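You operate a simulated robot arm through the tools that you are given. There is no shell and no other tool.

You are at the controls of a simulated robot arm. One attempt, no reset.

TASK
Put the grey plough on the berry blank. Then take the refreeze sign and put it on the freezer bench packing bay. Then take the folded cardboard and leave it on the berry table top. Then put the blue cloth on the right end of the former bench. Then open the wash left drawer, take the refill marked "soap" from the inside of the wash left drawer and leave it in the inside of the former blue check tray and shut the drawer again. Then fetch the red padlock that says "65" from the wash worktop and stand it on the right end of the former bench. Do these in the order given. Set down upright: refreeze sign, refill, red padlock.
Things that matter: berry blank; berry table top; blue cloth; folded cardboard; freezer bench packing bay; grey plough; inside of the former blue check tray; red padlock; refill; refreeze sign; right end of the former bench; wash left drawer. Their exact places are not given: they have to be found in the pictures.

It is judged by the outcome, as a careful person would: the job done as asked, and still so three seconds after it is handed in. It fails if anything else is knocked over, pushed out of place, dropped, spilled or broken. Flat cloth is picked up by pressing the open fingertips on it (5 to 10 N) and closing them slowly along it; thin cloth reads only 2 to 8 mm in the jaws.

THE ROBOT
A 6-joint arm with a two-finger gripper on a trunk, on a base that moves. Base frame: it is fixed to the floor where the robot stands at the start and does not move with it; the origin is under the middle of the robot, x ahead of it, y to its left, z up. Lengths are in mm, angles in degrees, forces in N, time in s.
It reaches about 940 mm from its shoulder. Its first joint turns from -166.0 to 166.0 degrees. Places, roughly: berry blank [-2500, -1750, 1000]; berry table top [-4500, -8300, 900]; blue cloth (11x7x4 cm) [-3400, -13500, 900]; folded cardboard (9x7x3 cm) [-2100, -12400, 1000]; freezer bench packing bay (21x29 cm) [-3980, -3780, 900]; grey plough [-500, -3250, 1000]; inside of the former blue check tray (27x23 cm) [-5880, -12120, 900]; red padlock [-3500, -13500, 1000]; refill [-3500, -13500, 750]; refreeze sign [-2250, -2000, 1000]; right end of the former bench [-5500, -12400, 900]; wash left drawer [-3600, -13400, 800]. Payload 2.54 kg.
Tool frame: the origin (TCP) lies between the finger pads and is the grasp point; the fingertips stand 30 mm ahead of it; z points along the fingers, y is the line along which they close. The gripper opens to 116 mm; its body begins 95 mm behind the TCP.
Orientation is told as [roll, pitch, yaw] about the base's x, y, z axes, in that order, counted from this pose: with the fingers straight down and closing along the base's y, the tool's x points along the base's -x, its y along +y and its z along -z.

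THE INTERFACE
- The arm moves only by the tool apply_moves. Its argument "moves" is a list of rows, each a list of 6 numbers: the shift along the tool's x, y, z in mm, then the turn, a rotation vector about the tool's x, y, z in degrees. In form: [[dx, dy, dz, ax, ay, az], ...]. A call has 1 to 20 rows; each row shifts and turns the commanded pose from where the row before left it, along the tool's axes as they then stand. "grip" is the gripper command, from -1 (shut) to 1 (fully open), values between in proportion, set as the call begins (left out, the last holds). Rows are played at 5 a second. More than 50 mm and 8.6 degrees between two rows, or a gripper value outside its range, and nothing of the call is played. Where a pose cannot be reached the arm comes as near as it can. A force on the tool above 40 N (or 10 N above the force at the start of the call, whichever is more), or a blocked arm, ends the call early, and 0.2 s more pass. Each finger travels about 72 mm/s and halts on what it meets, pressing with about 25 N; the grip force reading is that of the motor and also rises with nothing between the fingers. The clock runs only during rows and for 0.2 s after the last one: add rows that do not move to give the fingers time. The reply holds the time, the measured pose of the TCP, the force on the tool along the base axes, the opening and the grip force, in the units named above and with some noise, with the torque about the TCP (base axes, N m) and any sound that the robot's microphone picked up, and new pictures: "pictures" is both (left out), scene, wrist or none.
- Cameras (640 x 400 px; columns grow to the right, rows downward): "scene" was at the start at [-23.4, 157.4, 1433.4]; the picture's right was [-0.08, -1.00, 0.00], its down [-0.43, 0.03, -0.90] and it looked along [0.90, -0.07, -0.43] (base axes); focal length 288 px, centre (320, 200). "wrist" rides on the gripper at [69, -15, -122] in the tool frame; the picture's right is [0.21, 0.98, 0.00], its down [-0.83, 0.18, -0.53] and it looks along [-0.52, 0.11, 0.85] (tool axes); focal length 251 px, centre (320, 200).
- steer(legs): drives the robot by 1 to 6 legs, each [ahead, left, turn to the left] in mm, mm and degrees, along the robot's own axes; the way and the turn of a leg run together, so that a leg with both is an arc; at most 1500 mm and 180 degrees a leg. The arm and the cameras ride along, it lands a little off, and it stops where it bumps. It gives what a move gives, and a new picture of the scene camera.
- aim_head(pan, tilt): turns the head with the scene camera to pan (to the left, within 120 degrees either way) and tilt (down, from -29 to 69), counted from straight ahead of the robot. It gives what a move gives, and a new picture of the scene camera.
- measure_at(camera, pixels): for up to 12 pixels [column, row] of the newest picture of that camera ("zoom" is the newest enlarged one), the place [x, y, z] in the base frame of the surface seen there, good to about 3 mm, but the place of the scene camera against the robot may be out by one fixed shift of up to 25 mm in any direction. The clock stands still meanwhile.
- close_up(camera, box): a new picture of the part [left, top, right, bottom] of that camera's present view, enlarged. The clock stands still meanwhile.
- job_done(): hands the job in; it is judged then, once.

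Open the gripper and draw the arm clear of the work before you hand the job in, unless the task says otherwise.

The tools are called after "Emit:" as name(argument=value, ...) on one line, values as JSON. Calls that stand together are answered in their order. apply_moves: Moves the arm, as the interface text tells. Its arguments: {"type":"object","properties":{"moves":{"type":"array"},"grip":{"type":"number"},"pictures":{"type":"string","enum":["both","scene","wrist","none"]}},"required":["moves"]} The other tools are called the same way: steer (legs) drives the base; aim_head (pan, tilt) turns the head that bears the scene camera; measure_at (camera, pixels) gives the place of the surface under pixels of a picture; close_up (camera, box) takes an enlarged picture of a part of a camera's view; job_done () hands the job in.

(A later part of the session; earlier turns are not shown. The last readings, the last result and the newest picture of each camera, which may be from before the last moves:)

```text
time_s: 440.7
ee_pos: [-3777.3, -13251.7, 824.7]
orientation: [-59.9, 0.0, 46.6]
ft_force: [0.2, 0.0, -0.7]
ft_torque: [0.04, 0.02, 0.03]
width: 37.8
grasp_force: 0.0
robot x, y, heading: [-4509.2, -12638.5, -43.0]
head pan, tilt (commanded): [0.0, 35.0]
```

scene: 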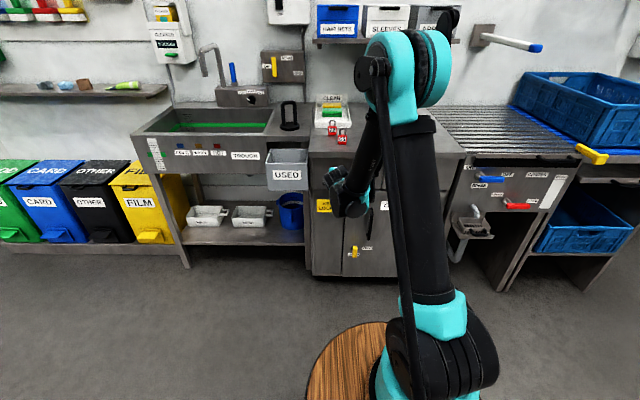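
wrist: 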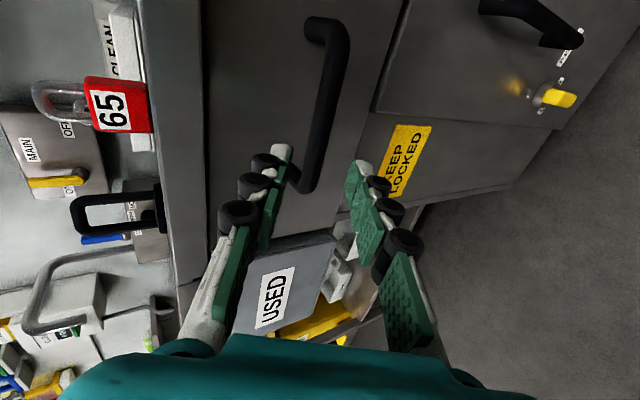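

The bar spans rows 25–185; my aim point is near its left end. I measure both ends to centre on it.

Emit:
measure_at(camera="wrist", pixels=[[340, 35], [333, 70], [325, 110], [318, 145], [310, 175], [303, 188], [312, 25], [265, 110], [360, 110]])

```text
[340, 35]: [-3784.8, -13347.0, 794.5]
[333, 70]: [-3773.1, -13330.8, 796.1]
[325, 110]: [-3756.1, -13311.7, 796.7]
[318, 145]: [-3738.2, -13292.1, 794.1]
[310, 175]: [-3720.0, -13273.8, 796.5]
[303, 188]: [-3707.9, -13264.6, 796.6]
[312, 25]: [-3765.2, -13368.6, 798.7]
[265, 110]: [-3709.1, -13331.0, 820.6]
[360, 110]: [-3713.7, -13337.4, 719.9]
```

The bar runs a=12244–12357, so its middle is a≈12300. I shift 18 mm right, align, and advance along the fingers.

Emit:
apply_moves(moves=[[18, -4.5, 0, 0, 0, 0], [0, 0, 20, 0, 0, 0], [0, 0, 18, 0, 0, 0], [0, 0, 0, 0, 0, 0]], pictures="wrist")

```text
time_s: 441.7
ee_pos: [-3765.5, -13287.4, 810.0]
orientation: [-59.8, 0.0, 46.6]
ft_force: [-0.1, 0.1, 0.0]
ft_torque: [-0.01, 0.01, -0.03]
width: 37.7
grasp_force: 0.0
robot x, y, heading: [-4507.9, -12643.7, -43.0]
head pan, tilt (commanded): [0.0, 35.0]
```

wrist: 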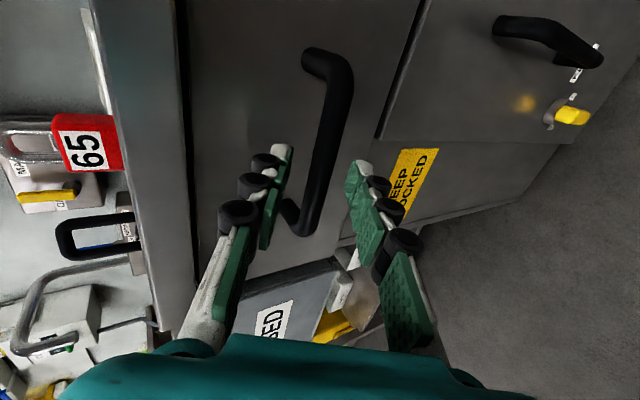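

The bar runs between the fingertips. I advance 18 mm more and close on it.

Emit:
apply_moves(moves=[[0, 0, 9, 0, 0, 0], [0, 0, 9, 0, 0, 0], [0, 0, 0, 0, 0, 0]], pictures="none")

Emit:
apply_moves(moves=[[0, 0, 0, 0, 0, 0], [0, 0, 0, 0, 0, 0], [0, 0, 0, 0, 0, 0], [0, 0, 0, 0, 0, 0], [0, 0, 0, 0, 0, 0]], grip=-1, pictures="wrist")

```text
time_s: 442.5
ee_pos: [-3754.1, -13298.9, 804.5]
orientation: [-59.8, 0.0, 46.6]
ft_force: [-0.7, 0.5, -0.7]
ft_torque: [0.03, -0.01, 0.0]
width: 37.7
grasp_force: 0.0
robot x, y, heading: [-4510.4, -12642.0, -42.8]
head pan, tilt (commanded): [0.0, 35.0]
```

```text
time_s: 443.1
ee_pos: [-3756.2, -13297.8, 798.7]
orientation: [-59.4, 0.1, 46.5]
ft_force: [0.5, 2.2, -17.5]
ft_torque: [0.24, 0.26, 0.01]
width: 15.1
grasp_force: 25.4
robot x, y, heading: [-4507.2, -12637.0, -43.0]
head pan, tilt (commanded): [0.0, 35.0]
stopped in row 2: the force on the tool passed its limit at 46 N (the readings are from after the stop); the commanded pose is now the measured one
```

wrist: 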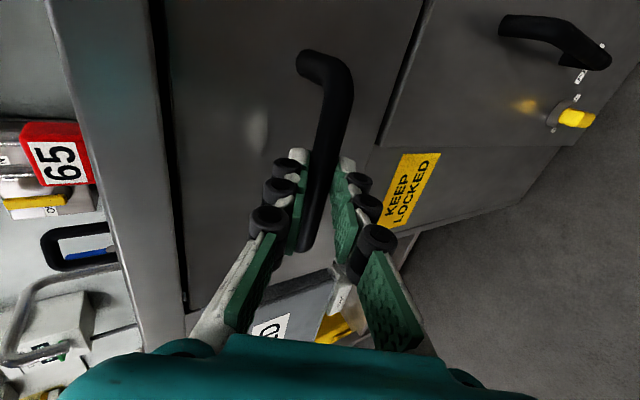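

Gripped on the bar at 15 mm; it pulls the tool down with 17 N, so I ease the arm by about 2 mm before pulling.

Emit:
apply_moves(moves=[[0, 1.5, 0.5, 0, 0, 0], [0, 0, 0, 0, 0, 0]], pictures="none")

Emit:
apply_moves(moves=[[0, 1.5, 0.5, 0, 0, 0], [0, 0, 0, 0, 0, 0]], pictures="none")

```text
time_s: 443.7
ee_pos: [-3755.7, -13298.2, 800.7]
orientation: [-59.5, -0.1, 46.6]
ft_force: [0.9, 4.1, 1.4]
ft_torque: [0.06, -0.07, 0.11]
width: 15.1
grasp_force: 40.8
robot x, y, heading: [-4508.2, -12642.0, -42.9]
head pan, tilt (commanded): [0.0, 35.0]
```

```text
time_s: 444.3
ee_pos: [-3756.4, -13297.8, 800.8]
orientation: [-59.6, 0.0, 46.5]
ft_force: [4.5, 3.0, 23.8]
ft_torque: [-0.22, -0.46, 0.21]
width: 15.0
grasp_force: 41.3
robot x, y, heading: [-4506.8, -12640.3, -43.0]
head pan, tilt (commanded): [0.0, 35.0]
```

The last step overshot (+24 N), so I take it back and begin pulling straight back with the arm in small steps.

Emit:
apply_moves(moves=[[0, -1.4, -0.5, 0, 0, 0], [0, 1.5, -2.6, 0, 0, 0], [0, 2.5, -4.3, 0, 0, 0], [0, 5, -8.7, 0, 0, 0], [0, 0, 0, 0, 0, 0]], pictures="wrist")

```text
time_s: 445.5
ee_pos: [-3770.4, -13285.6, 799.0]
orientation: [-59.4, -0.1, 46.6]
ft_force: [-4.2, -2.9, 1.7]
ft_torque: [-0.11, 0.07, -0.14]
width: 14.9
grasp_force: 40.9
robot x, y, heading: [-4506.0, -12644.7, -42.9]
head pan, tilt (commanded): [0.0, 35.0]
```

wrist: 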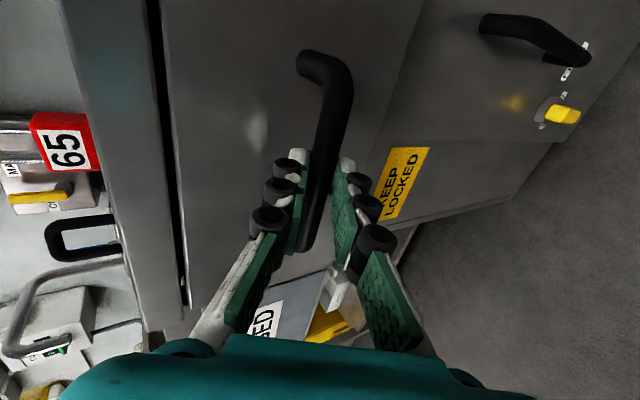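

The drawer is sliding open (about 20 mm) with little force. I pull on.

Emit:
apply_moves(moves=[[0, 7.5, -13, 0, 0, 0], [0, 10, -17.3, 0, 0, 0], [0, 10, -17.3, 0, 0, 0], [0, 10, -17.3, 0, 0, 0], [0, 7.5, -13, 0, 0, 0], [0, 0, 0, 0, 0, 0]], pictures="both")

```text
time_s: 446.9
ee_pos: [-3835.7, -13222.1, 800.5]
orientation: [-59.4, -0.1, 46.5]
ft_force: [-4.0, -2.3, -38.9]
ft_torque: [0.47, 0.45, 0.0]
width: 15.2
grasp_force: 40.2
robot x, y, heading: [-4504.3, -12641.6, -42.8]
head pan, tilt (commanded): [0.0, 35.0]
```

scene: 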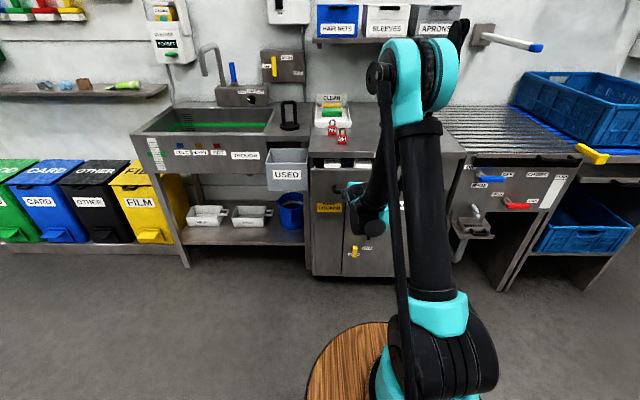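
wrist: 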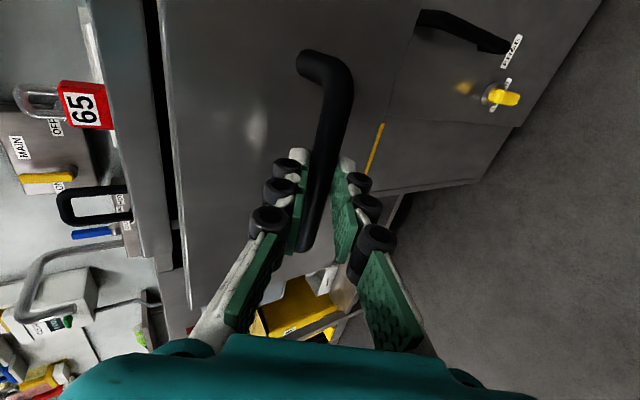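

Opened about 110 mm; a small upward drift builds −39 N vertically. I correct down by a millimetre and continue with adjusted direction.

Emit:
apply_moves(moves=[[0, 1.3, 0.8, 0, 0, 0], [0, 0, 0, 0, 0, 0]], pictures="none")

Emit:
apply_moves(moves=[[0, 7.7, -12.9, 0, 0, 0], [0, 10.2, -17.2, 0, 0, 0], [0, 10.2, -17.2, 0, 0, 0], [0, 7.7, -12.9, 0, 0, 0], [0, 0, 0, 0, 0, 0]], pictures="both")

```text
time_s: 447.5
ee_pos: [-3835.3, -13222.6, 801.1]
orientation: [-59.5, -0.2, 46.6]
ft_force: [1.4, -0.7, -9.2]
ft_torque: [0.13, 0.05, 0.11]
width: 14.9
grasp_force: 41.6
robot x, y, heading: [-4505.3, -12645.5, -42.8]
head pan, tilt (commanded): [0.0, 35.0]
```

```text
time_s: 448.2
ee_pos: [-3864.4, -13195.7, 799.0]
orientation: [-58.6, -0.2, 46.3]
ft_force: [0.1, -0.8, -22.1]
ft_torque: [0.25, 0.37, 0.02]
width: 15.2
grasp_force: 41.4
out of reach, approached as far as the arm can: row 3
robot x, y, heading: [-4507.1, -12643.9, -42.8]
head pan, tilt (commanded): [0.0, 35.0]
stopped in row 3: the force on the tool passed its limit at 59 N (the readings are from after the stop); the commanded pose is now the measured one
```

scene: 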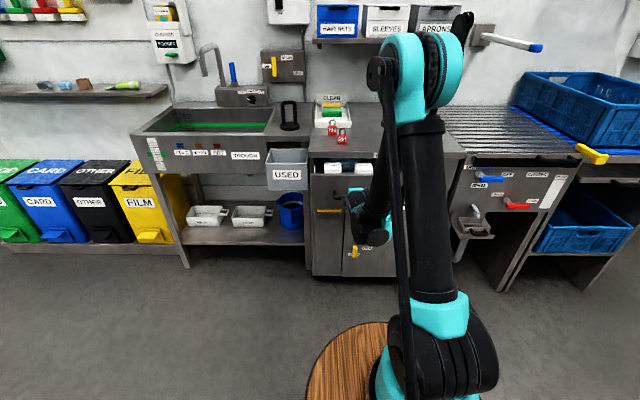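
wrist: 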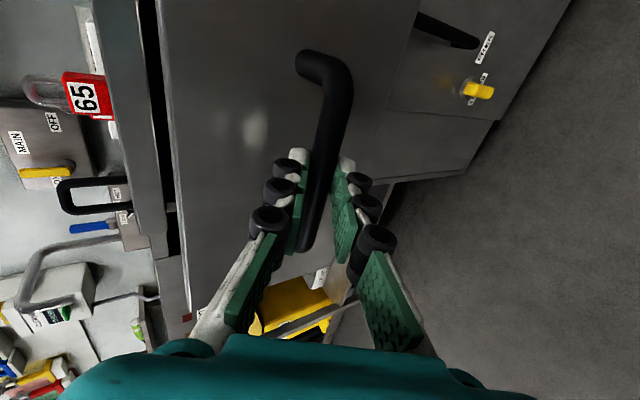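

The drawer is open about 150 mm and the arm is at its limit; things inside show at (333,168) and (363,168). I ease the force and pull further with the base.

Emit:
apply_moves(moves=[[0, 0.9, 0.5, 0, 0, 0], [0, 0, 0, 0, 0, 0]], pictures="none")

Emit:
close_up(camera="scene", box=[300, 110, 440, 220])

Emit:
measure_at(camera="scene", pixels=[[333, 168], [363, 168], [348, 172], [330, 173], [315, 175]])

```text
time_s: 448.8
ee_pos: [-3864.7, -13196.2, 799.4]
orientation: [-58.5, 0.0, 46.3]
ft_force: [-4.4, -4.2, -24.2]
ft_torque: [0.18, 0.45, -0.16]
width: 14.9
grasp_force: 41.2
robot x, y, heading: [-4508.2, -12646.6, -42.7]
head pan, tilt (commanded): [0.0, 35.0]
```

```text
3.64 times, centred on (370, 165) of scene
```

zoom: 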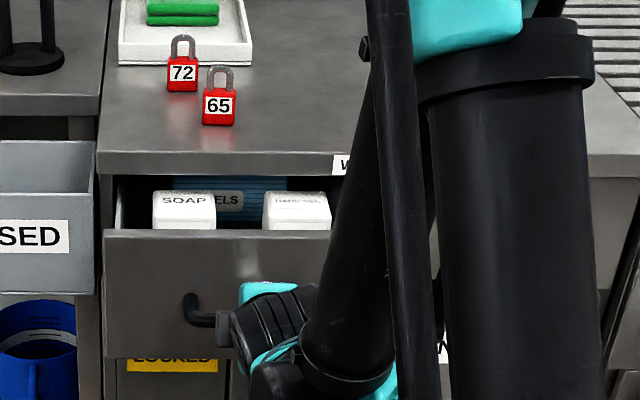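

```text
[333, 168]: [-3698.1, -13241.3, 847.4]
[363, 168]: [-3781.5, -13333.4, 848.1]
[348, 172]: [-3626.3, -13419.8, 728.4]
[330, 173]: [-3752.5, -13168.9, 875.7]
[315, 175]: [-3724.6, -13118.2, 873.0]
```

The drawer holds a white SOAP block at left and another white block at right, with towels behind. I pull the drawer further by driving back in small legs.

Emit:
steer(legs=[[-50, 0, 0]])

```text
time_s: 449.7
ee_pos: [-3901.1, -13160.6, 800.7]
orientation: [-58.6, -0.1, 46.4]
ft_force: [2.3, 0.5, -26.1]
ft_torque: [0.28, 0.29, 0.13]
width: 15.1
grasp_force: 41.2
robot x, y, heading: [-4546.1, -12606.6, -42.8]
head pan, tilt (commanded): [0.0, 35.0]
```

scene: 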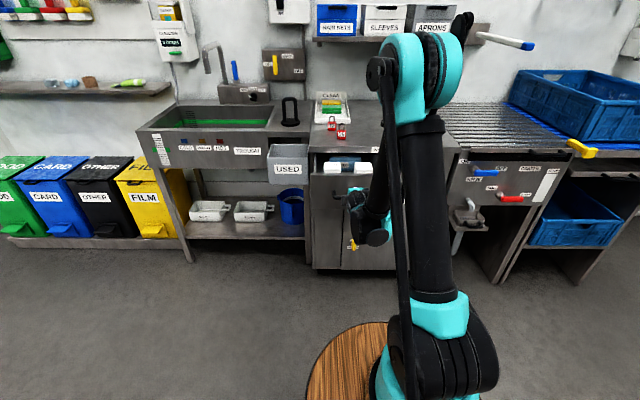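

That worked (about 200 mm open). One more leg of 50 mm.

Emit:
steer(legs=[[-50, 0, 0]])

Emit:
close_up(camera="scene", box=[290, 90, 430, 220])

```text
time_s: 450.6
ee_pos: [-3937.5, -13125.5, 800.0]
orientation: [-58.7, -0.1, 46.3]
ft_force: [11.0, 9.0, -20.4]
ft_torque: [0.36, 0.13, 0.4]
width: 14.8
grasp_force: 40.6
robot x, y, heading: [-4581.3, -12574.5, -42.8]
head pan, tilt (commanded): [0.0, 35.0]
```

scene: 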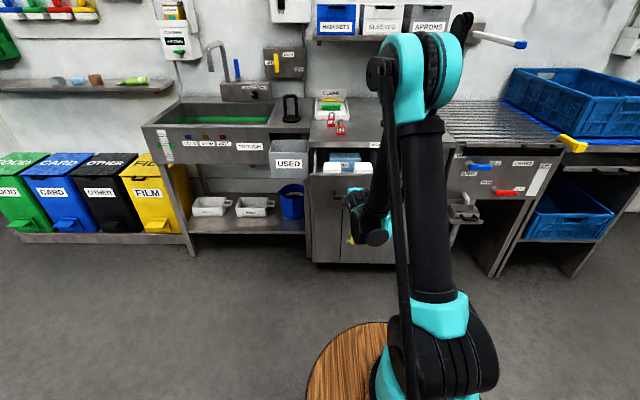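

```text
3.08 times, centred on (360, 155) of scene
```

zoom: 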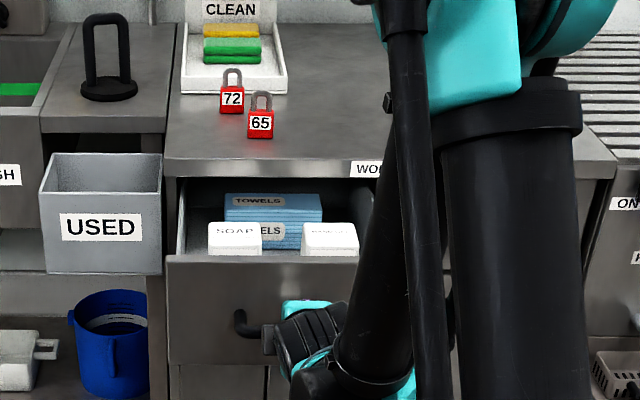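

The drawer is open about 250 mm and SOAP sits near its front-left. I release the handle and withdraw along the finger axis.

Emit:
apply_moves(moves=[[0, 0, 0, 0, 0, 0], [0, 0, 0, 0, 0, 0], [0, 0, 0, 0, 0, 0]], grip=-0.3, pictures="none")

Emit:
apply_moves(moves=[[0, 0, -15, 0, 0, 0], [0, 0, -25, 0, 0, 0], [0, 0, -40, 0, 0, 0], [0, -20, -40, 0, 0, 0], [0, -40, -20, 0, 0, 0], [0, -40, 0, 0, 0, 0], [0, -40, 0, 0, 0, 0], [0, 0, 0, 0, 0, 0]], pictures="both")

```text
time_s: 451.4
ee_pos: [-3937.4, -13124.8, 799.7]
orientation: [-58.7, -0.1, 46.4]
ft_force: [0.1, 0.3, -1.0]
ft_torque: [0.0, 0.02, -0.01]
width: 40.6
grasp_force: 0.0
robot x, y, heading: [-4582.1, -12571.4, -42.7]
head pan, tilt (commanded): [0.0, 35.0]
```

```text
time_s: 453.2
ee_pos: [-3976.3, -13090.6, 994.7]
orientation: [-58.6, -0.1, 46.3]
ft_force: [-0.1, 0.7, -0.1]
ft_torque: [0.01, 0.0, -0.02]
width: 40.7
grasp_force: 0.0
robot x, y, heading: [-4578.9, -12572.1, -42.6]
head pan, tilt (commanded): [0.0, 35.0]
```

scene: 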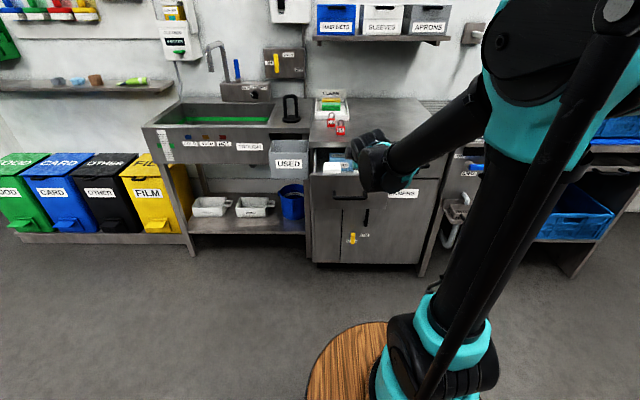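
wrist: 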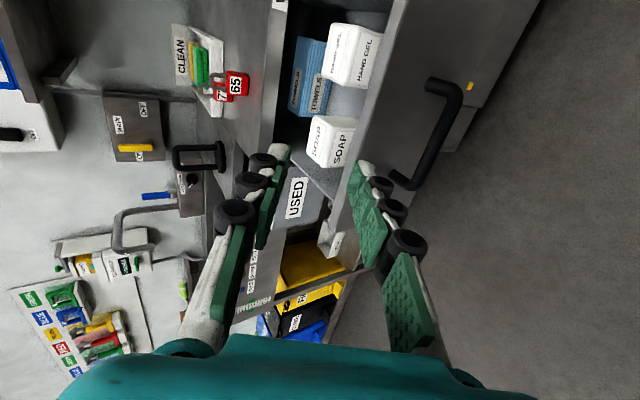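

The wrist view shows SOAP (333,140), HAND GEL (350,55) and TOWELS (310,75) in the open drawer. I turn the tool back to vertical to look from above.

Emit:
apply_moves(moves=[[0, 0, 0, -8, 0, 0], [0, 0, 0, -8, 0, 0], [0, 0, 0, -8, 0, 0], [0, 0, 0, -8, 0, 0], [0, 0, 0, -8, 0, 0], [0, 0, 0, -8, 0, 0], [0, 0, 0, -8, 0, 0], [0, 0, 0, -2.6, 0, 0], [0, -40, 0, 0, 0, 0], [0, -40, 0, 0, 0, 0], [0, 0, 0, 0, 0, 0]], pictures="both")

```text
time_s: 455.6
ee_pos: [-3913.1, -13147.3, 993.3]
orientation: [0.0, -0.1, 46.4]
ft_force: [-0.5, -0.4, 0.7]
ft_torque: [0.01, -0.04, 0.0]
width: 40.7
grasp_force: 0.0
robot x, y, heading: [-4580.4, -12573.1, -42.7]
head pan, tilt (commanded): [0.0, 35.0]
```

scene: 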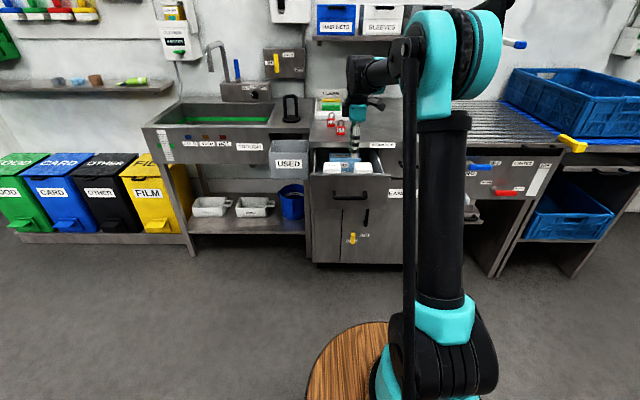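
wrist: 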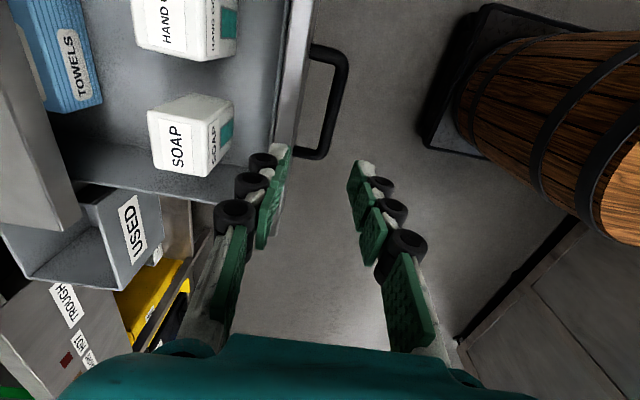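

Now the SOAP refill is seen from above at (185,135), standing in the drawer. I zoom in and measure it and the drawer walls.

Emit:
close_up(camera="wrist", box=[30, 0, 330, 220])

Emit:
measure_at(camera="wrist", pixels=[[152, 113], [205, 124], [157, 168], [204, 174], [180, 145], [225, 110], [218, 150], [130, 140], [250, 130], [285, 100], [180, 190], [190, 80]])

```text
1.82 times, centred on (180, 110) of wrist
```

zoom: 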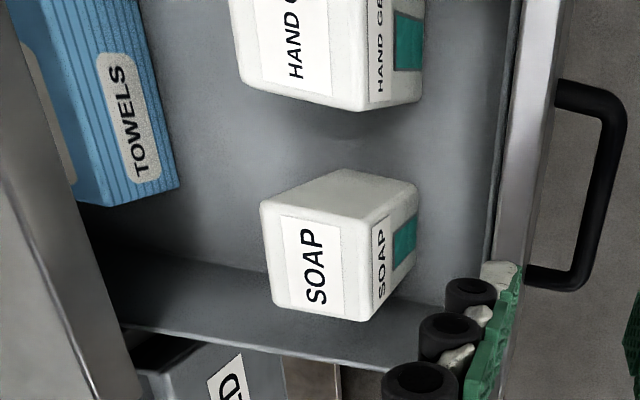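

```text
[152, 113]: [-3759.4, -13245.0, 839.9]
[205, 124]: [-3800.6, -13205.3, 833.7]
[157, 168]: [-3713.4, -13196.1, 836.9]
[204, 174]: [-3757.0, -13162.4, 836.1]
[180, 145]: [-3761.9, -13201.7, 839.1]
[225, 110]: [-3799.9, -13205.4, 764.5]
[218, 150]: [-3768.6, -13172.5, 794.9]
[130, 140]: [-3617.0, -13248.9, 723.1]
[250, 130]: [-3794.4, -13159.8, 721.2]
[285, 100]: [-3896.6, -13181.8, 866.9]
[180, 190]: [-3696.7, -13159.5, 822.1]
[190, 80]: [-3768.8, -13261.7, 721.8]
```

The SOAP refill stands at a 12200–12265, r −6193…−6251, top z≈838, drawer floor 722. I retract and raise the arm, then drive 350 mm closer (staying short of the open drawer).

Emit:
apply_moves(moves=[[0, 10, -40, 0, 0, 0], [0, 40, -40, 0, 0, 0], [0, 40, -20, 0, 0, 0], [0, 40, 0, 0, 0, 0], [0, 40, 0, 0, 0, 0], [0, 30, 0, 0, 0, 0], [0, 0, 0, 0, 0, 0]], grip=0.6, pictures="none")

Emit:
steer(legs=[[340, 0, 0]])

Emit:
apply_moves(moves=[[0, 0, 0, 0, 0, 0]], pictures="wrist")

```text
refused: row 2 steps farther than a row can; nothing moved
```

```text
time_s: 457.8
ee_pos: [-3668.8, -13375.0, 994.4]
orientation: [-0.1, 0.0, 46.3]
ft_force: [0.3, -0.7, 0.5]
ft_torque: [-0.04, -0.04, -0.01]
width: 40.6
grasp_force: 0.0
robot x, y, heading: [-4336.8, -12801.5, -42.8]
head pan, tilt (commanded): [0.0, 35.0]
```

scene: 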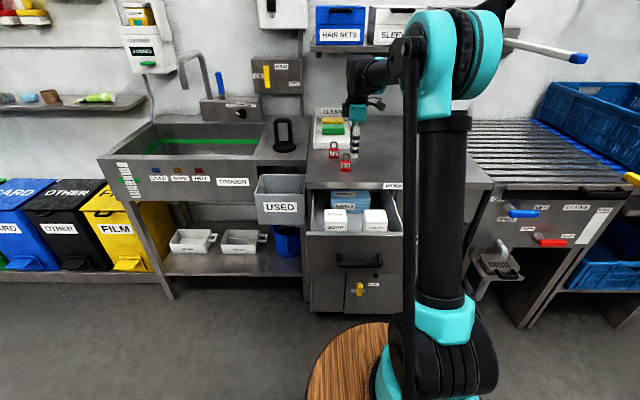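

```text
time_s: 458.2
ee_pos: [-3669.2, -13374.6, 991.9]
orientation: [0.1, -0.1, 46.3]
ft_force: [-0.8, 0.2, 0.1]
ft_torque: [0.03, 0.02, 0.03]
width: 40.5
grasp_force: 0.1
robot x, y, heading: [-4336.0, -12800.1, -43.0]
head pan, tilt (commanded): [0.0, 35.0]
```

wrist: 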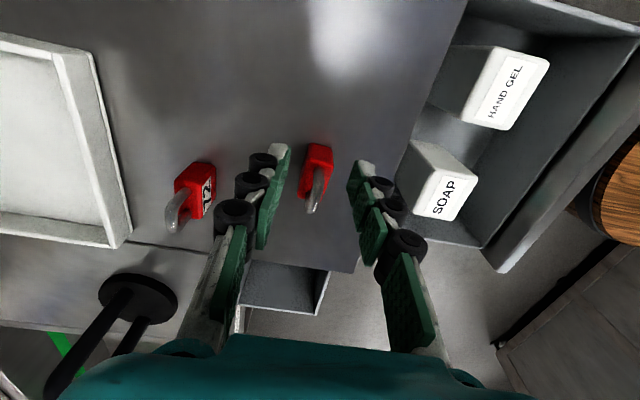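

The arm move was refused (step too long) and the base drove anyway, so the hand is now above the padlocks, with 65 between the fingers but no contact force. I raise straight up at once and check.

Emit:
apply_moves(moves=[[0, 0, -20, 0, 0, 0], [0, 0, -40, 0, 0, 0], [0, 0, -40, 0, 0, 0], [0, 0, 0, 0, 0, 0]], pictures="both")

Emit:
close_up(camera="scene", box=[290, 100, 420, 240])

Emit:
measure_at(camera="wrist", pixels=[[195, 190], [315, 165]])

```text
time_s: 459.2
ee_pos: [-3666.8, -13375.4, 1093.0]
orientation: [0.1, -0.1, 46.3]
ft_force: [0.5, 0.6, 0.2]
ft_torque: [0.01, 0.01, 0.04]
width: 40.2
grasp_force: 0.0
robot x, y, heading: [-4337.3, -12802.8, -42.9]
head pan, tilt (commanded): [0.0, 35.0]
```

scene: 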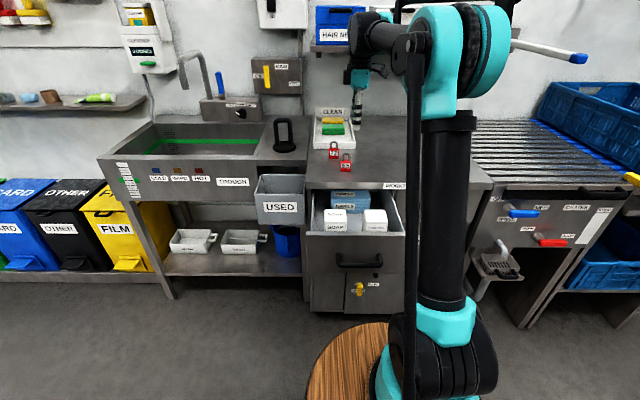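
wrist: 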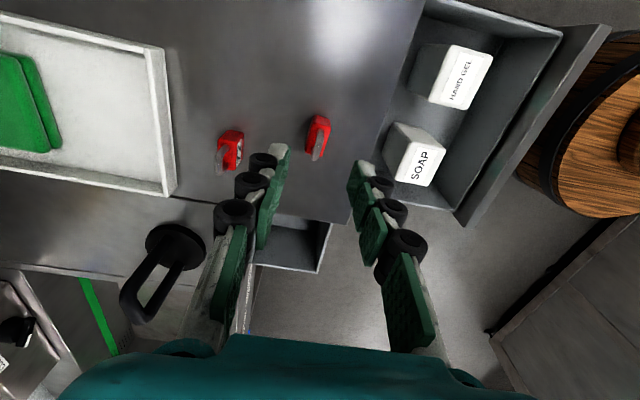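

```text
2.86 times, centred on (355, 170) of scene
```

zoom: 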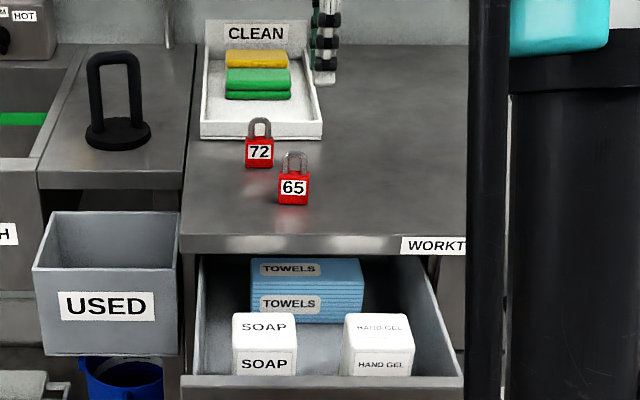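

```text
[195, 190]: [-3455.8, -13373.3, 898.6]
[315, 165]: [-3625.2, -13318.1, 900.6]
```

Both padlocks still stand in place. I move back over the SOAP refill at this height and open the fingers.

Emit:
apply_moves(moves=[[-13.2, 37, 0, 0, 0, 0], [-13.2, 37, 0, 0, 0, 0], [-13.2, 37, 0, 0, 0, 0], [-13.2, 37, 0, 0, 0, 0], [-13.2, 37, 0, 0, 0, 0], [0, 0, 0, 0, 0, 0]], grip=0.7, pictures="both")

```text
time_s: 460.6
ee_pos: [-3759.2, -13201.8, 1093.8]
orientation: [0.1, -0.1, 46.3]
ft_force: [-0.6, 0.3, 0.5]
ft_torque: [-0.01, 0.01, -0.01]
width: 98.8
grasp_force: 0.0
robot x, y, heading: [-4336.9, -12804.2, -42.9]
head pan, tilt (commanded): [0.0, 35.0]
```

scene: 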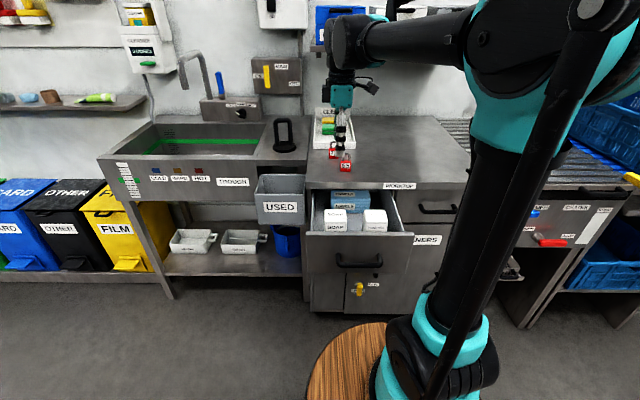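
wrist: 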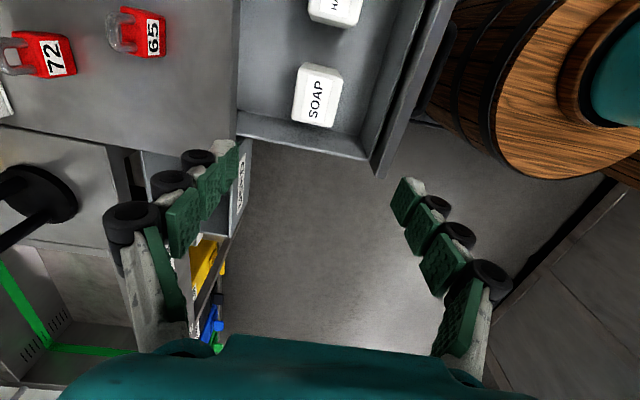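

The TCP is over the SOAP refill (seen at (317,95)). I measure its top corners once more.

Emit:
measure_at(camera="wrist", pixels=[[302, 68], [342, 77], [294, 118], [330, 127], [317, 97], [335, 128], [270, 100], [365, 110], [310, 140], [330, 20], [380, 60]])

```text
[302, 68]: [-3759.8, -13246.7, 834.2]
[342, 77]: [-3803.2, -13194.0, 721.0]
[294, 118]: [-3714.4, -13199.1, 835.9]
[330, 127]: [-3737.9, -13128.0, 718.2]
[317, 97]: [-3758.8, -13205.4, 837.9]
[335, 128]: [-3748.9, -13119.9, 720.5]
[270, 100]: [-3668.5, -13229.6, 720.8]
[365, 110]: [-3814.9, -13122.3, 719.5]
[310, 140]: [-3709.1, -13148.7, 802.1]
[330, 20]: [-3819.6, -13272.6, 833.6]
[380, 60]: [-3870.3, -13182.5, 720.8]
```

The refill centre (-3759,-13205) matches the TCP and its edges are aligned. I descend to z≈865 first, then check the view.

Emit:
apply_moves(moves=[[0, 0, 40, 0, 0, 0], [0, 0, 40, 0, 0, 0], [0, 0, 40, 0, 0, 0], [0, 0, 40, 0, 0, 0], [0, 0, 40, 0, 0, 0], [0, 0, 28, 0, 0, 0], [0, 0, 0, 0, 0, 0]], pictures="both")

```text
time_s: 462.2
ee_pos: [-3756.0, -13199.3, 864.5]
orientation: [0.0, -0.1, 46.3]
ft_force: [-0.4, 0.1, 0.4]
ft_torque: [0.0, -0.02, -0.01]
width: 98.8
grasp_force: 0.1
robot x, y, heading: [-4334.5, -12803.2, -42.8]
head pan, tilt (commanded): [0.0, 35.0]
```

scene: 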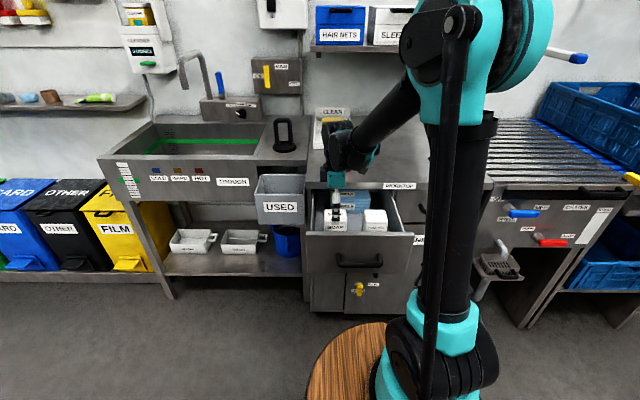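
wrist: 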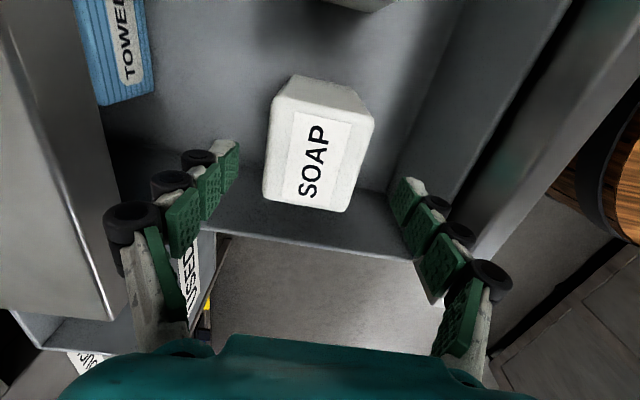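

The fingers straddle the SOAP refill with clearance. I descend another 62 mm, then close.

Emit:
apply_moves(moves=[[0, 0, 0, 0, 0, 0], [0, 0, 20, 0, 0, 0], [0, 0, 22, 0, 0, 0], [0, 0, 20, 0, 0, 0], [0, 0, 0, 0, 0, 0]], grip=0.55, pictures="wrist")

```text
time_s: 463.4
ee_pos: [-3757.7, -13199.8, 804.9]
orientation: [0.0, -0.1, 46.3]
ft_force: [-0.1, 0.9, 0.4]
ft_torque: [-0.02, 0.01, 0.01]
width: 89.9
grasp_force: 0.1
robot x, y, heading: [-4336.1, -12800.1, -42.7]
head pan, tilt (commanded): [0.0, 35.0]
```

wrist: 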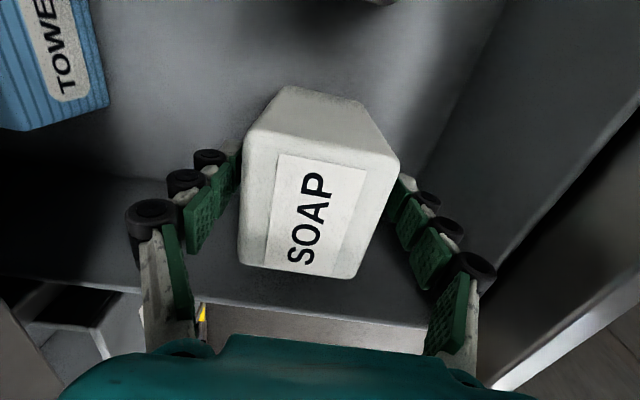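

The refill is between the pads with no contact. I close gently.

Emit:
apply_moves(moves=[[0, 0, 0, 0, 0, 0], [0, 0, 0, 0, 0, 0], [0, 0, 0, 0, 0, 0]], grip=0.15, pictures="none")

Emit:
apply_moves(moves=[[0, 0, 0, 0, 0, 0], [0, 0, 0, 0, 0, 0], [0, 0, 0, 0, 0, 0], [0, 0, 0, 0, 0, 0]], grip=-1, pictures="wrist")

```text
time_s: 464.2
ee_pos: [-3757.7, -13199.0, 803.5]
orientation: [-0.1, -0.2, 46.3]
ft_force: [1.3, 0.3, -0.3]
ft_torque: [-0.03, 0.0, 0.02]
width: 67.1
grasp_force: 0.0
robot x, y, heading: [-4334.8, -12800.3, -43.1]
head pan, tilt (commanded): [0.0, 35.0]
```

```text
time_s: 465.2
ee_pos: [-3757.5, -13197.8, 804.7]
orientation: [-0.1, 0.0, 46.4]
ft_force: [0.1, 0.0, 3.5]
ft_torque: [0.06, 0.03, -0.01]
width: 63.3
grasp_force: 24.9
robot x, y, heading: [-4334.3, -12798.2, -43.1]
head pan, tilt (commanded): [0.0, 35.0]
```

wrist: 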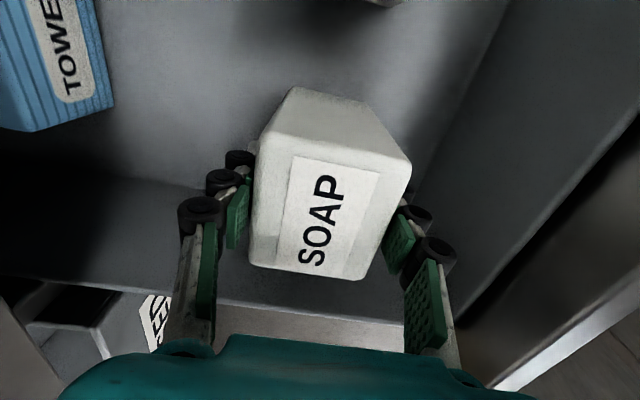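

Gripped at 63 mm. I lift slowly, checking the weight.

Emit:
apply_moves(moves=[[0, 0, -3, 0, 0, 0], [0, 0, -4, 0, 0, 0], [0, 0, -5, 0, 0, 0], [0, 0, 0, 0, 0, 0]], pictures="wrist")

```text
time_s: 466.2
ee_pos: [-3756.7, -13197.5, 816.4]
orientation: [0.0, -0.1, 46.3]
ft_force: [-0.5, -0.4, -5.3]
ft_torque: [0.0, -0.03, 0.03]
width: 63.4
grasp_force: 25.5
robot x, y, heading: [-4340.7, -12801.8, -42.9]
head pan, tilt (commanded): [0.0, 35.0]
```

wrist: 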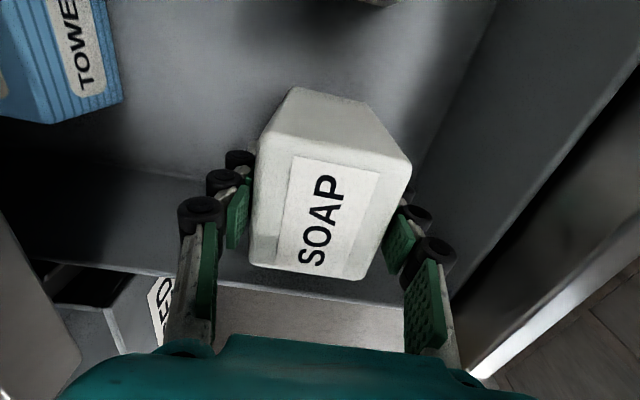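

It weighs about 5 N and hangs straight. I lift it out of the drawer to z≈1010 and draw it toward me.

Emit:
apply_moves(moves=[[0, 0, -10, 0, 0, 0], [0, 0, -20, 0, 0, 0], [0, 0, -30, 0, 0, 0], [0, 0, -30, 0, 0, 0], [0, 0, -30, 0, 0, 0], [0, 0, -30, 0, 0, 0], [0, 0, -30, 0, 0, 0], [0, 0, -20, 0, 0, 0], [0, 20, 0, 0, 0, 0], [0, 30, 0, 0, 0, 0], [0, 30, 0, 0, 0, 0], [0, 0, 0, 0, 0, 0]], pictures="both")

```text
time_s: 468.8
ee_pos: [-3817.7, -13144.8, 1014.3]
orientation: [0.0, -0.1, 46.3]
ft_force: [-0.2, 0.5, -5.7]
ft_torque: [0.03, 0.0, 0.0]
width: 63.4
grasp_force: 25.1
robot x, y, heading: [-4337.1, -12797.9, -43.0]
head pan, tilt (commanded): [0.0, 35.0]
```

scene: 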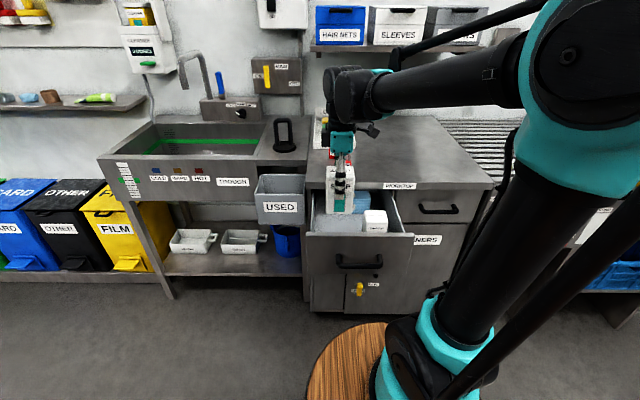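
wrist: 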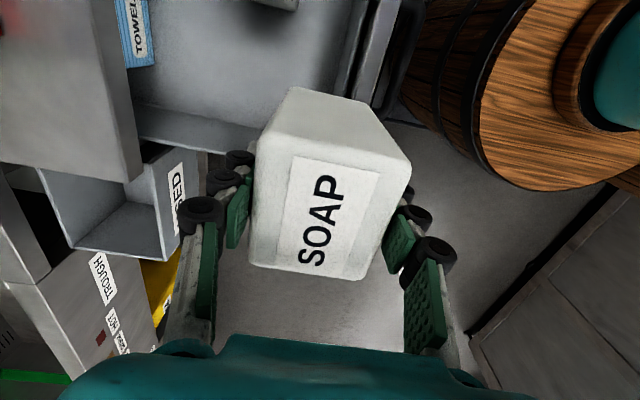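

The refill is clear of the drawer. I carry it to the former bench: back off, turn left, back up and shift alongside the tray.

Emit:
steer(legs=[[-230, 0, 0.2], [0, 0, 90], [-1370, 0, 0], [0, 1270, 0]])

Emit:
aim_head(pan=15, tilt=32)

```text
time_s: 486.6
ee_pos: [-6013.3, -12200.0, 1012.1]
orientation: [0.0, -0.2, 134.3]
ft_force: [-0.7, 0.4, 2.3]
ft_torque: [-0.04, -0.35, 0.0]
width: 63.4
grasp_force: 24.9
robot x, y, heading: [-6375.7, -12711.1, 45.3]
head pan, tilt (commanded): [0.0, 35.0]
```

scene: 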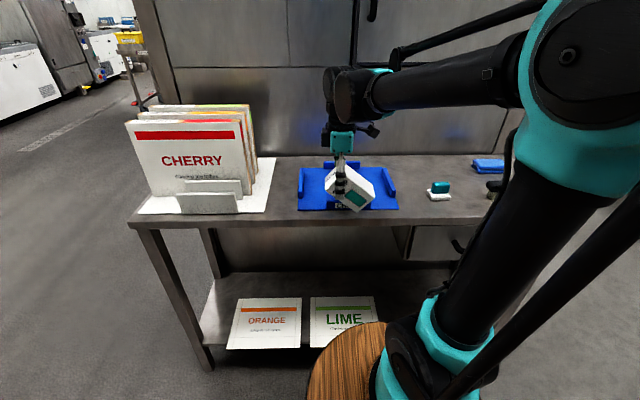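

```text
time_s: 487.4
ee_pos: [-6013.9, -12200.0, 1013.4]
orientation: [0.0, -0.1, 134.4]
ft_force: [-1.3, -0.7, 0.0]
ft_torque: [-0.05, -0.15, -0.09]
width: 63.3
grasp_force: 25.3
robot x, y, heading: [-6375.6, -12707.8, 45.2]
head pan, tilt (commanded): [15.0, 32.0]
```

scene: 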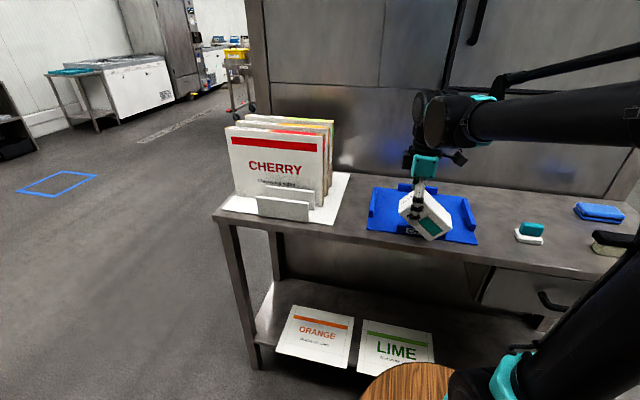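

The refill looks tilted in the grip and the weight reading is gone, so it seems to be touching something. I look closely before moving anything.

Emit:
close_up(camera="scene", box=[350, 140, 520, 280])

Emit:
apply_moves(moves=[[0, 0, 0, 0, 0, 0]], pictures="both")

```text
2.86 times, centred on (435, 210) of scene
```

zoom: 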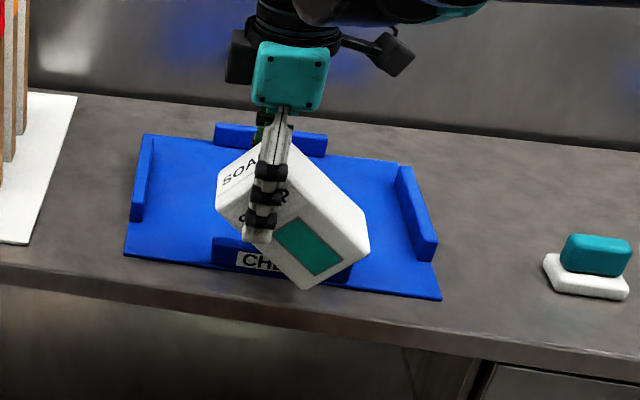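

```text
time_s: 487.8
ee_pos: [-6013.3, -12200.0, 1012.9]
orientation: [0.0, -0.1, 134.4]
ft_force: [-0.8, -0.1, 0.4]
ft_torque: [-0.06, -0.16, -0.04]
width: 63.7
grasp_force: 25.0
robot x, y, heading: [-6374.8, -12709.3, 45.3]
head pan, tilt (commanded): [15.0, 32.0]
```

scene: 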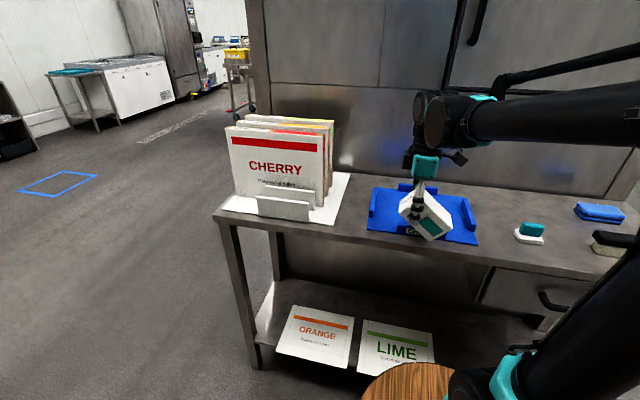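
wrist: 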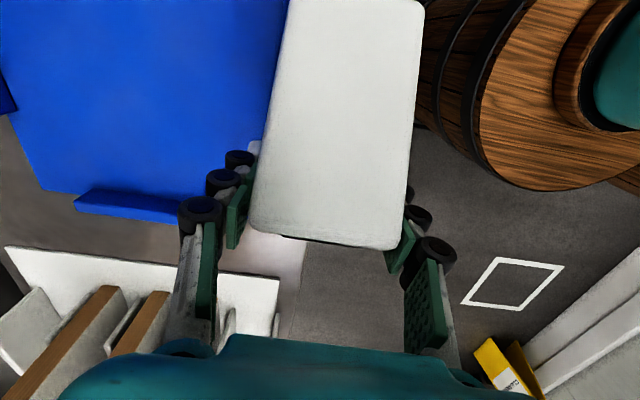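

The refill has rotated about the finger axis; its bottom probably caught the tray's raised CHECK edge. I measure the tray's corners now to see whether the tray itself moved.

Emit:
measure_at(camera="scene", pixels=[[369, 228], [474, 243], [462, 199], [376, 189], [440, 200], [372, 205], [468, 220], [405, 187], [412, 228], [436, 238], [515, 236], [395, 200]])

```text
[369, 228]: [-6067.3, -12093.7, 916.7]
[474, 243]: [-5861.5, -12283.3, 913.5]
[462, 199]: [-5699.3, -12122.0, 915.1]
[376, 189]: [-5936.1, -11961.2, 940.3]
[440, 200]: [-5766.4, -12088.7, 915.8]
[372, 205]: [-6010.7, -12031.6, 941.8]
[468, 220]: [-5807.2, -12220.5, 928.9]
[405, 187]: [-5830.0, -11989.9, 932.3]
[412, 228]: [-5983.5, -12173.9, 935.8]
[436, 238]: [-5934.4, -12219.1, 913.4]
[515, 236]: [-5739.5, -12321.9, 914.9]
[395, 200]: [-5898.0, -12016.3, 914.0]
```

The tray's corners fit its stated centre within measuring error, so it hardly moved if at all. I raise the refill straight up to free it and look again.

Emit:
apply_moves(moves=[[0, 0, -5, 0, 0, 0], [0, 0, -10, 0, 0, 0], [0, 0, -20, 0, 0, 0], [0, 0, -30, 0, 0, 0], [0, 0, -30, 0, 0, 0], [0, 0, -30, 0, 0, 0], [0, 0, 0, 0, 0, 0]], pictures="both")

Emit:
close_up(camera="scene", box=[340, 110, 560, 280])

```text
time_s: 489.4
ee_pos: [-6011.4, -12201.1, 1136.7]
orientation: [0.0, -0.2, 134.4]
ft_force: [-0.2, 0.2, -5.5]
ft_torque: [0.1, 0.12, -0.04]
width: 63.6
grasp_force: 25.1
robot x, y, heading: [-6375.7, -12702.6, 45.3]
head pan, tilt (commanded): [15.0, 32.0]
```

scene: 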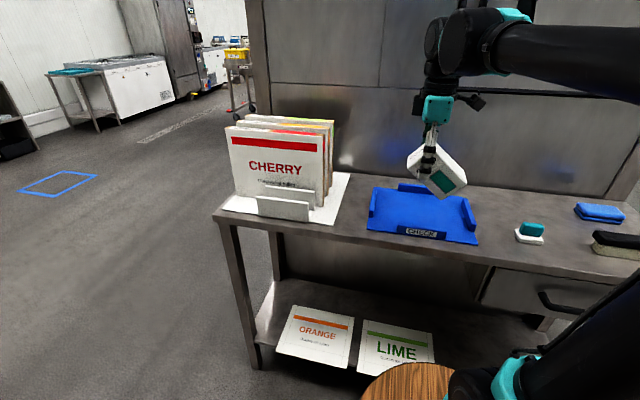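
wrist: 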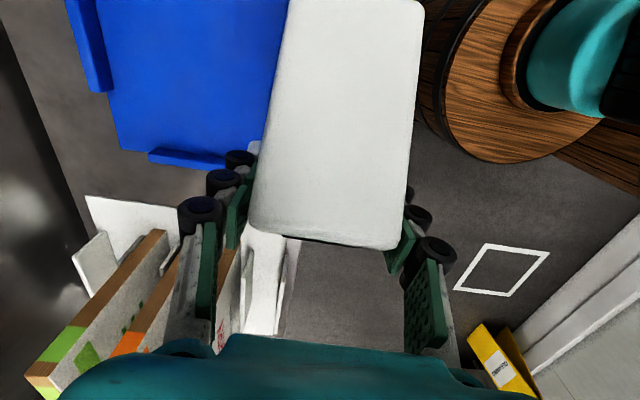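

```text
2.35 times, centred on (450, 195) of scene
```

zoom: 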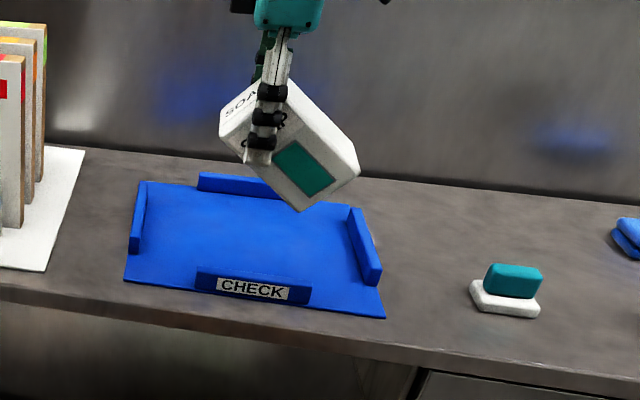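

Only the refill is affected; tray, stamp and rack look in place. I measure the refill's visible face to get its tilt precisely.

Emit:
measure_at(camera="wrist", pixels=[[275, 215], [390, 235], [300, 30], [410, 30], [330, 120], [285, 130], [395, 130], [340, 40], [325, 220]])

Emit:
measure_at(camera="zoom", pixels=[[272, 162], [306, 196], [334, 178], [300, 145], [303, 205], [352, 170], [225, 135], [290, 180]])

```text
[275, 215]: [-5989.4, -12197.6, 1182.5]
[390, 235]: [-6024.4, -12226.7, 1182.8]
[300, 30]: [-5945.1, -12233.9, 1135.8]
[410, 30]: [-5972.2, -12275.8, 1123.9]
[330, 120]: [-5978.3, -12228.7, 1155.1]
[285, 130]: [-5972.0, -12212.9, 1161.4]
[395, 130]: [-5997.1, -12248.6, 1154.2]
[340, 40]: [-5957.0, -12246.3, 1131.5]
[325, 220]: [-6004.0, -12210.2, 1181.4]
```

```text
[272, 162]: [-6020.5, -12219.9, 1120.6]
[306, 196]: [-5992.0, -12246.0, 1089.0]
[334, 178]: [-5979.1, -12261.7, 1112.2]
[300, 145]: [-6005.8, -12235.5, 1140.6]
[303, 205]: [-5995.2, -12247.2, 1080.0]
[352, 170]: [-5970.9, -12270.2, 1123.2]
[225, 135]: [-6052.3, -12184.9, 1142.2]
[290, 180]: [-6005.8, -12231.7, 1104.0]
```

The refill leans exactly 50° (bottom to the right). I'll straighten it by leaning the hand 50° the other way. First I square the base and move ahead 145 mm, with the box well above the tray.

Emit:
steer(legs=[[0, 0, 1.9], [145, 0, 0]])

```text
time_s: 491.1
ee_pos: [-5929.1, -12084.0, 1136.7]
orientation: [0.0, -0.1, 136.2]
ft_force: [0.6, 0.8, -5.0]
ft_torque: [0.06, 0.09, 0.02]
width: 63.9
grasp_force: 25.0
robot x, y, heading: [-6271.4, -12601.1, 46.7]
head pan, tilt (commanded): [15.0, 32.0]
```

scene: 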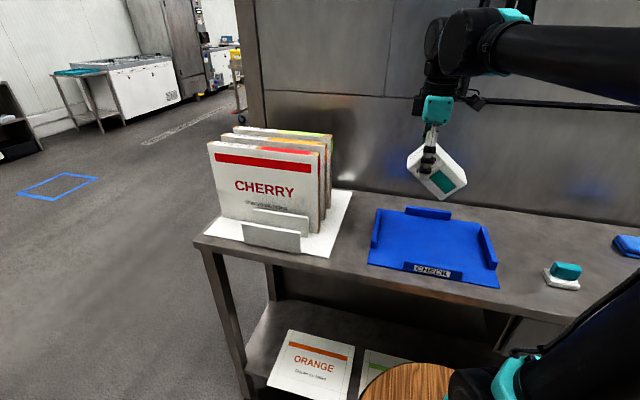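

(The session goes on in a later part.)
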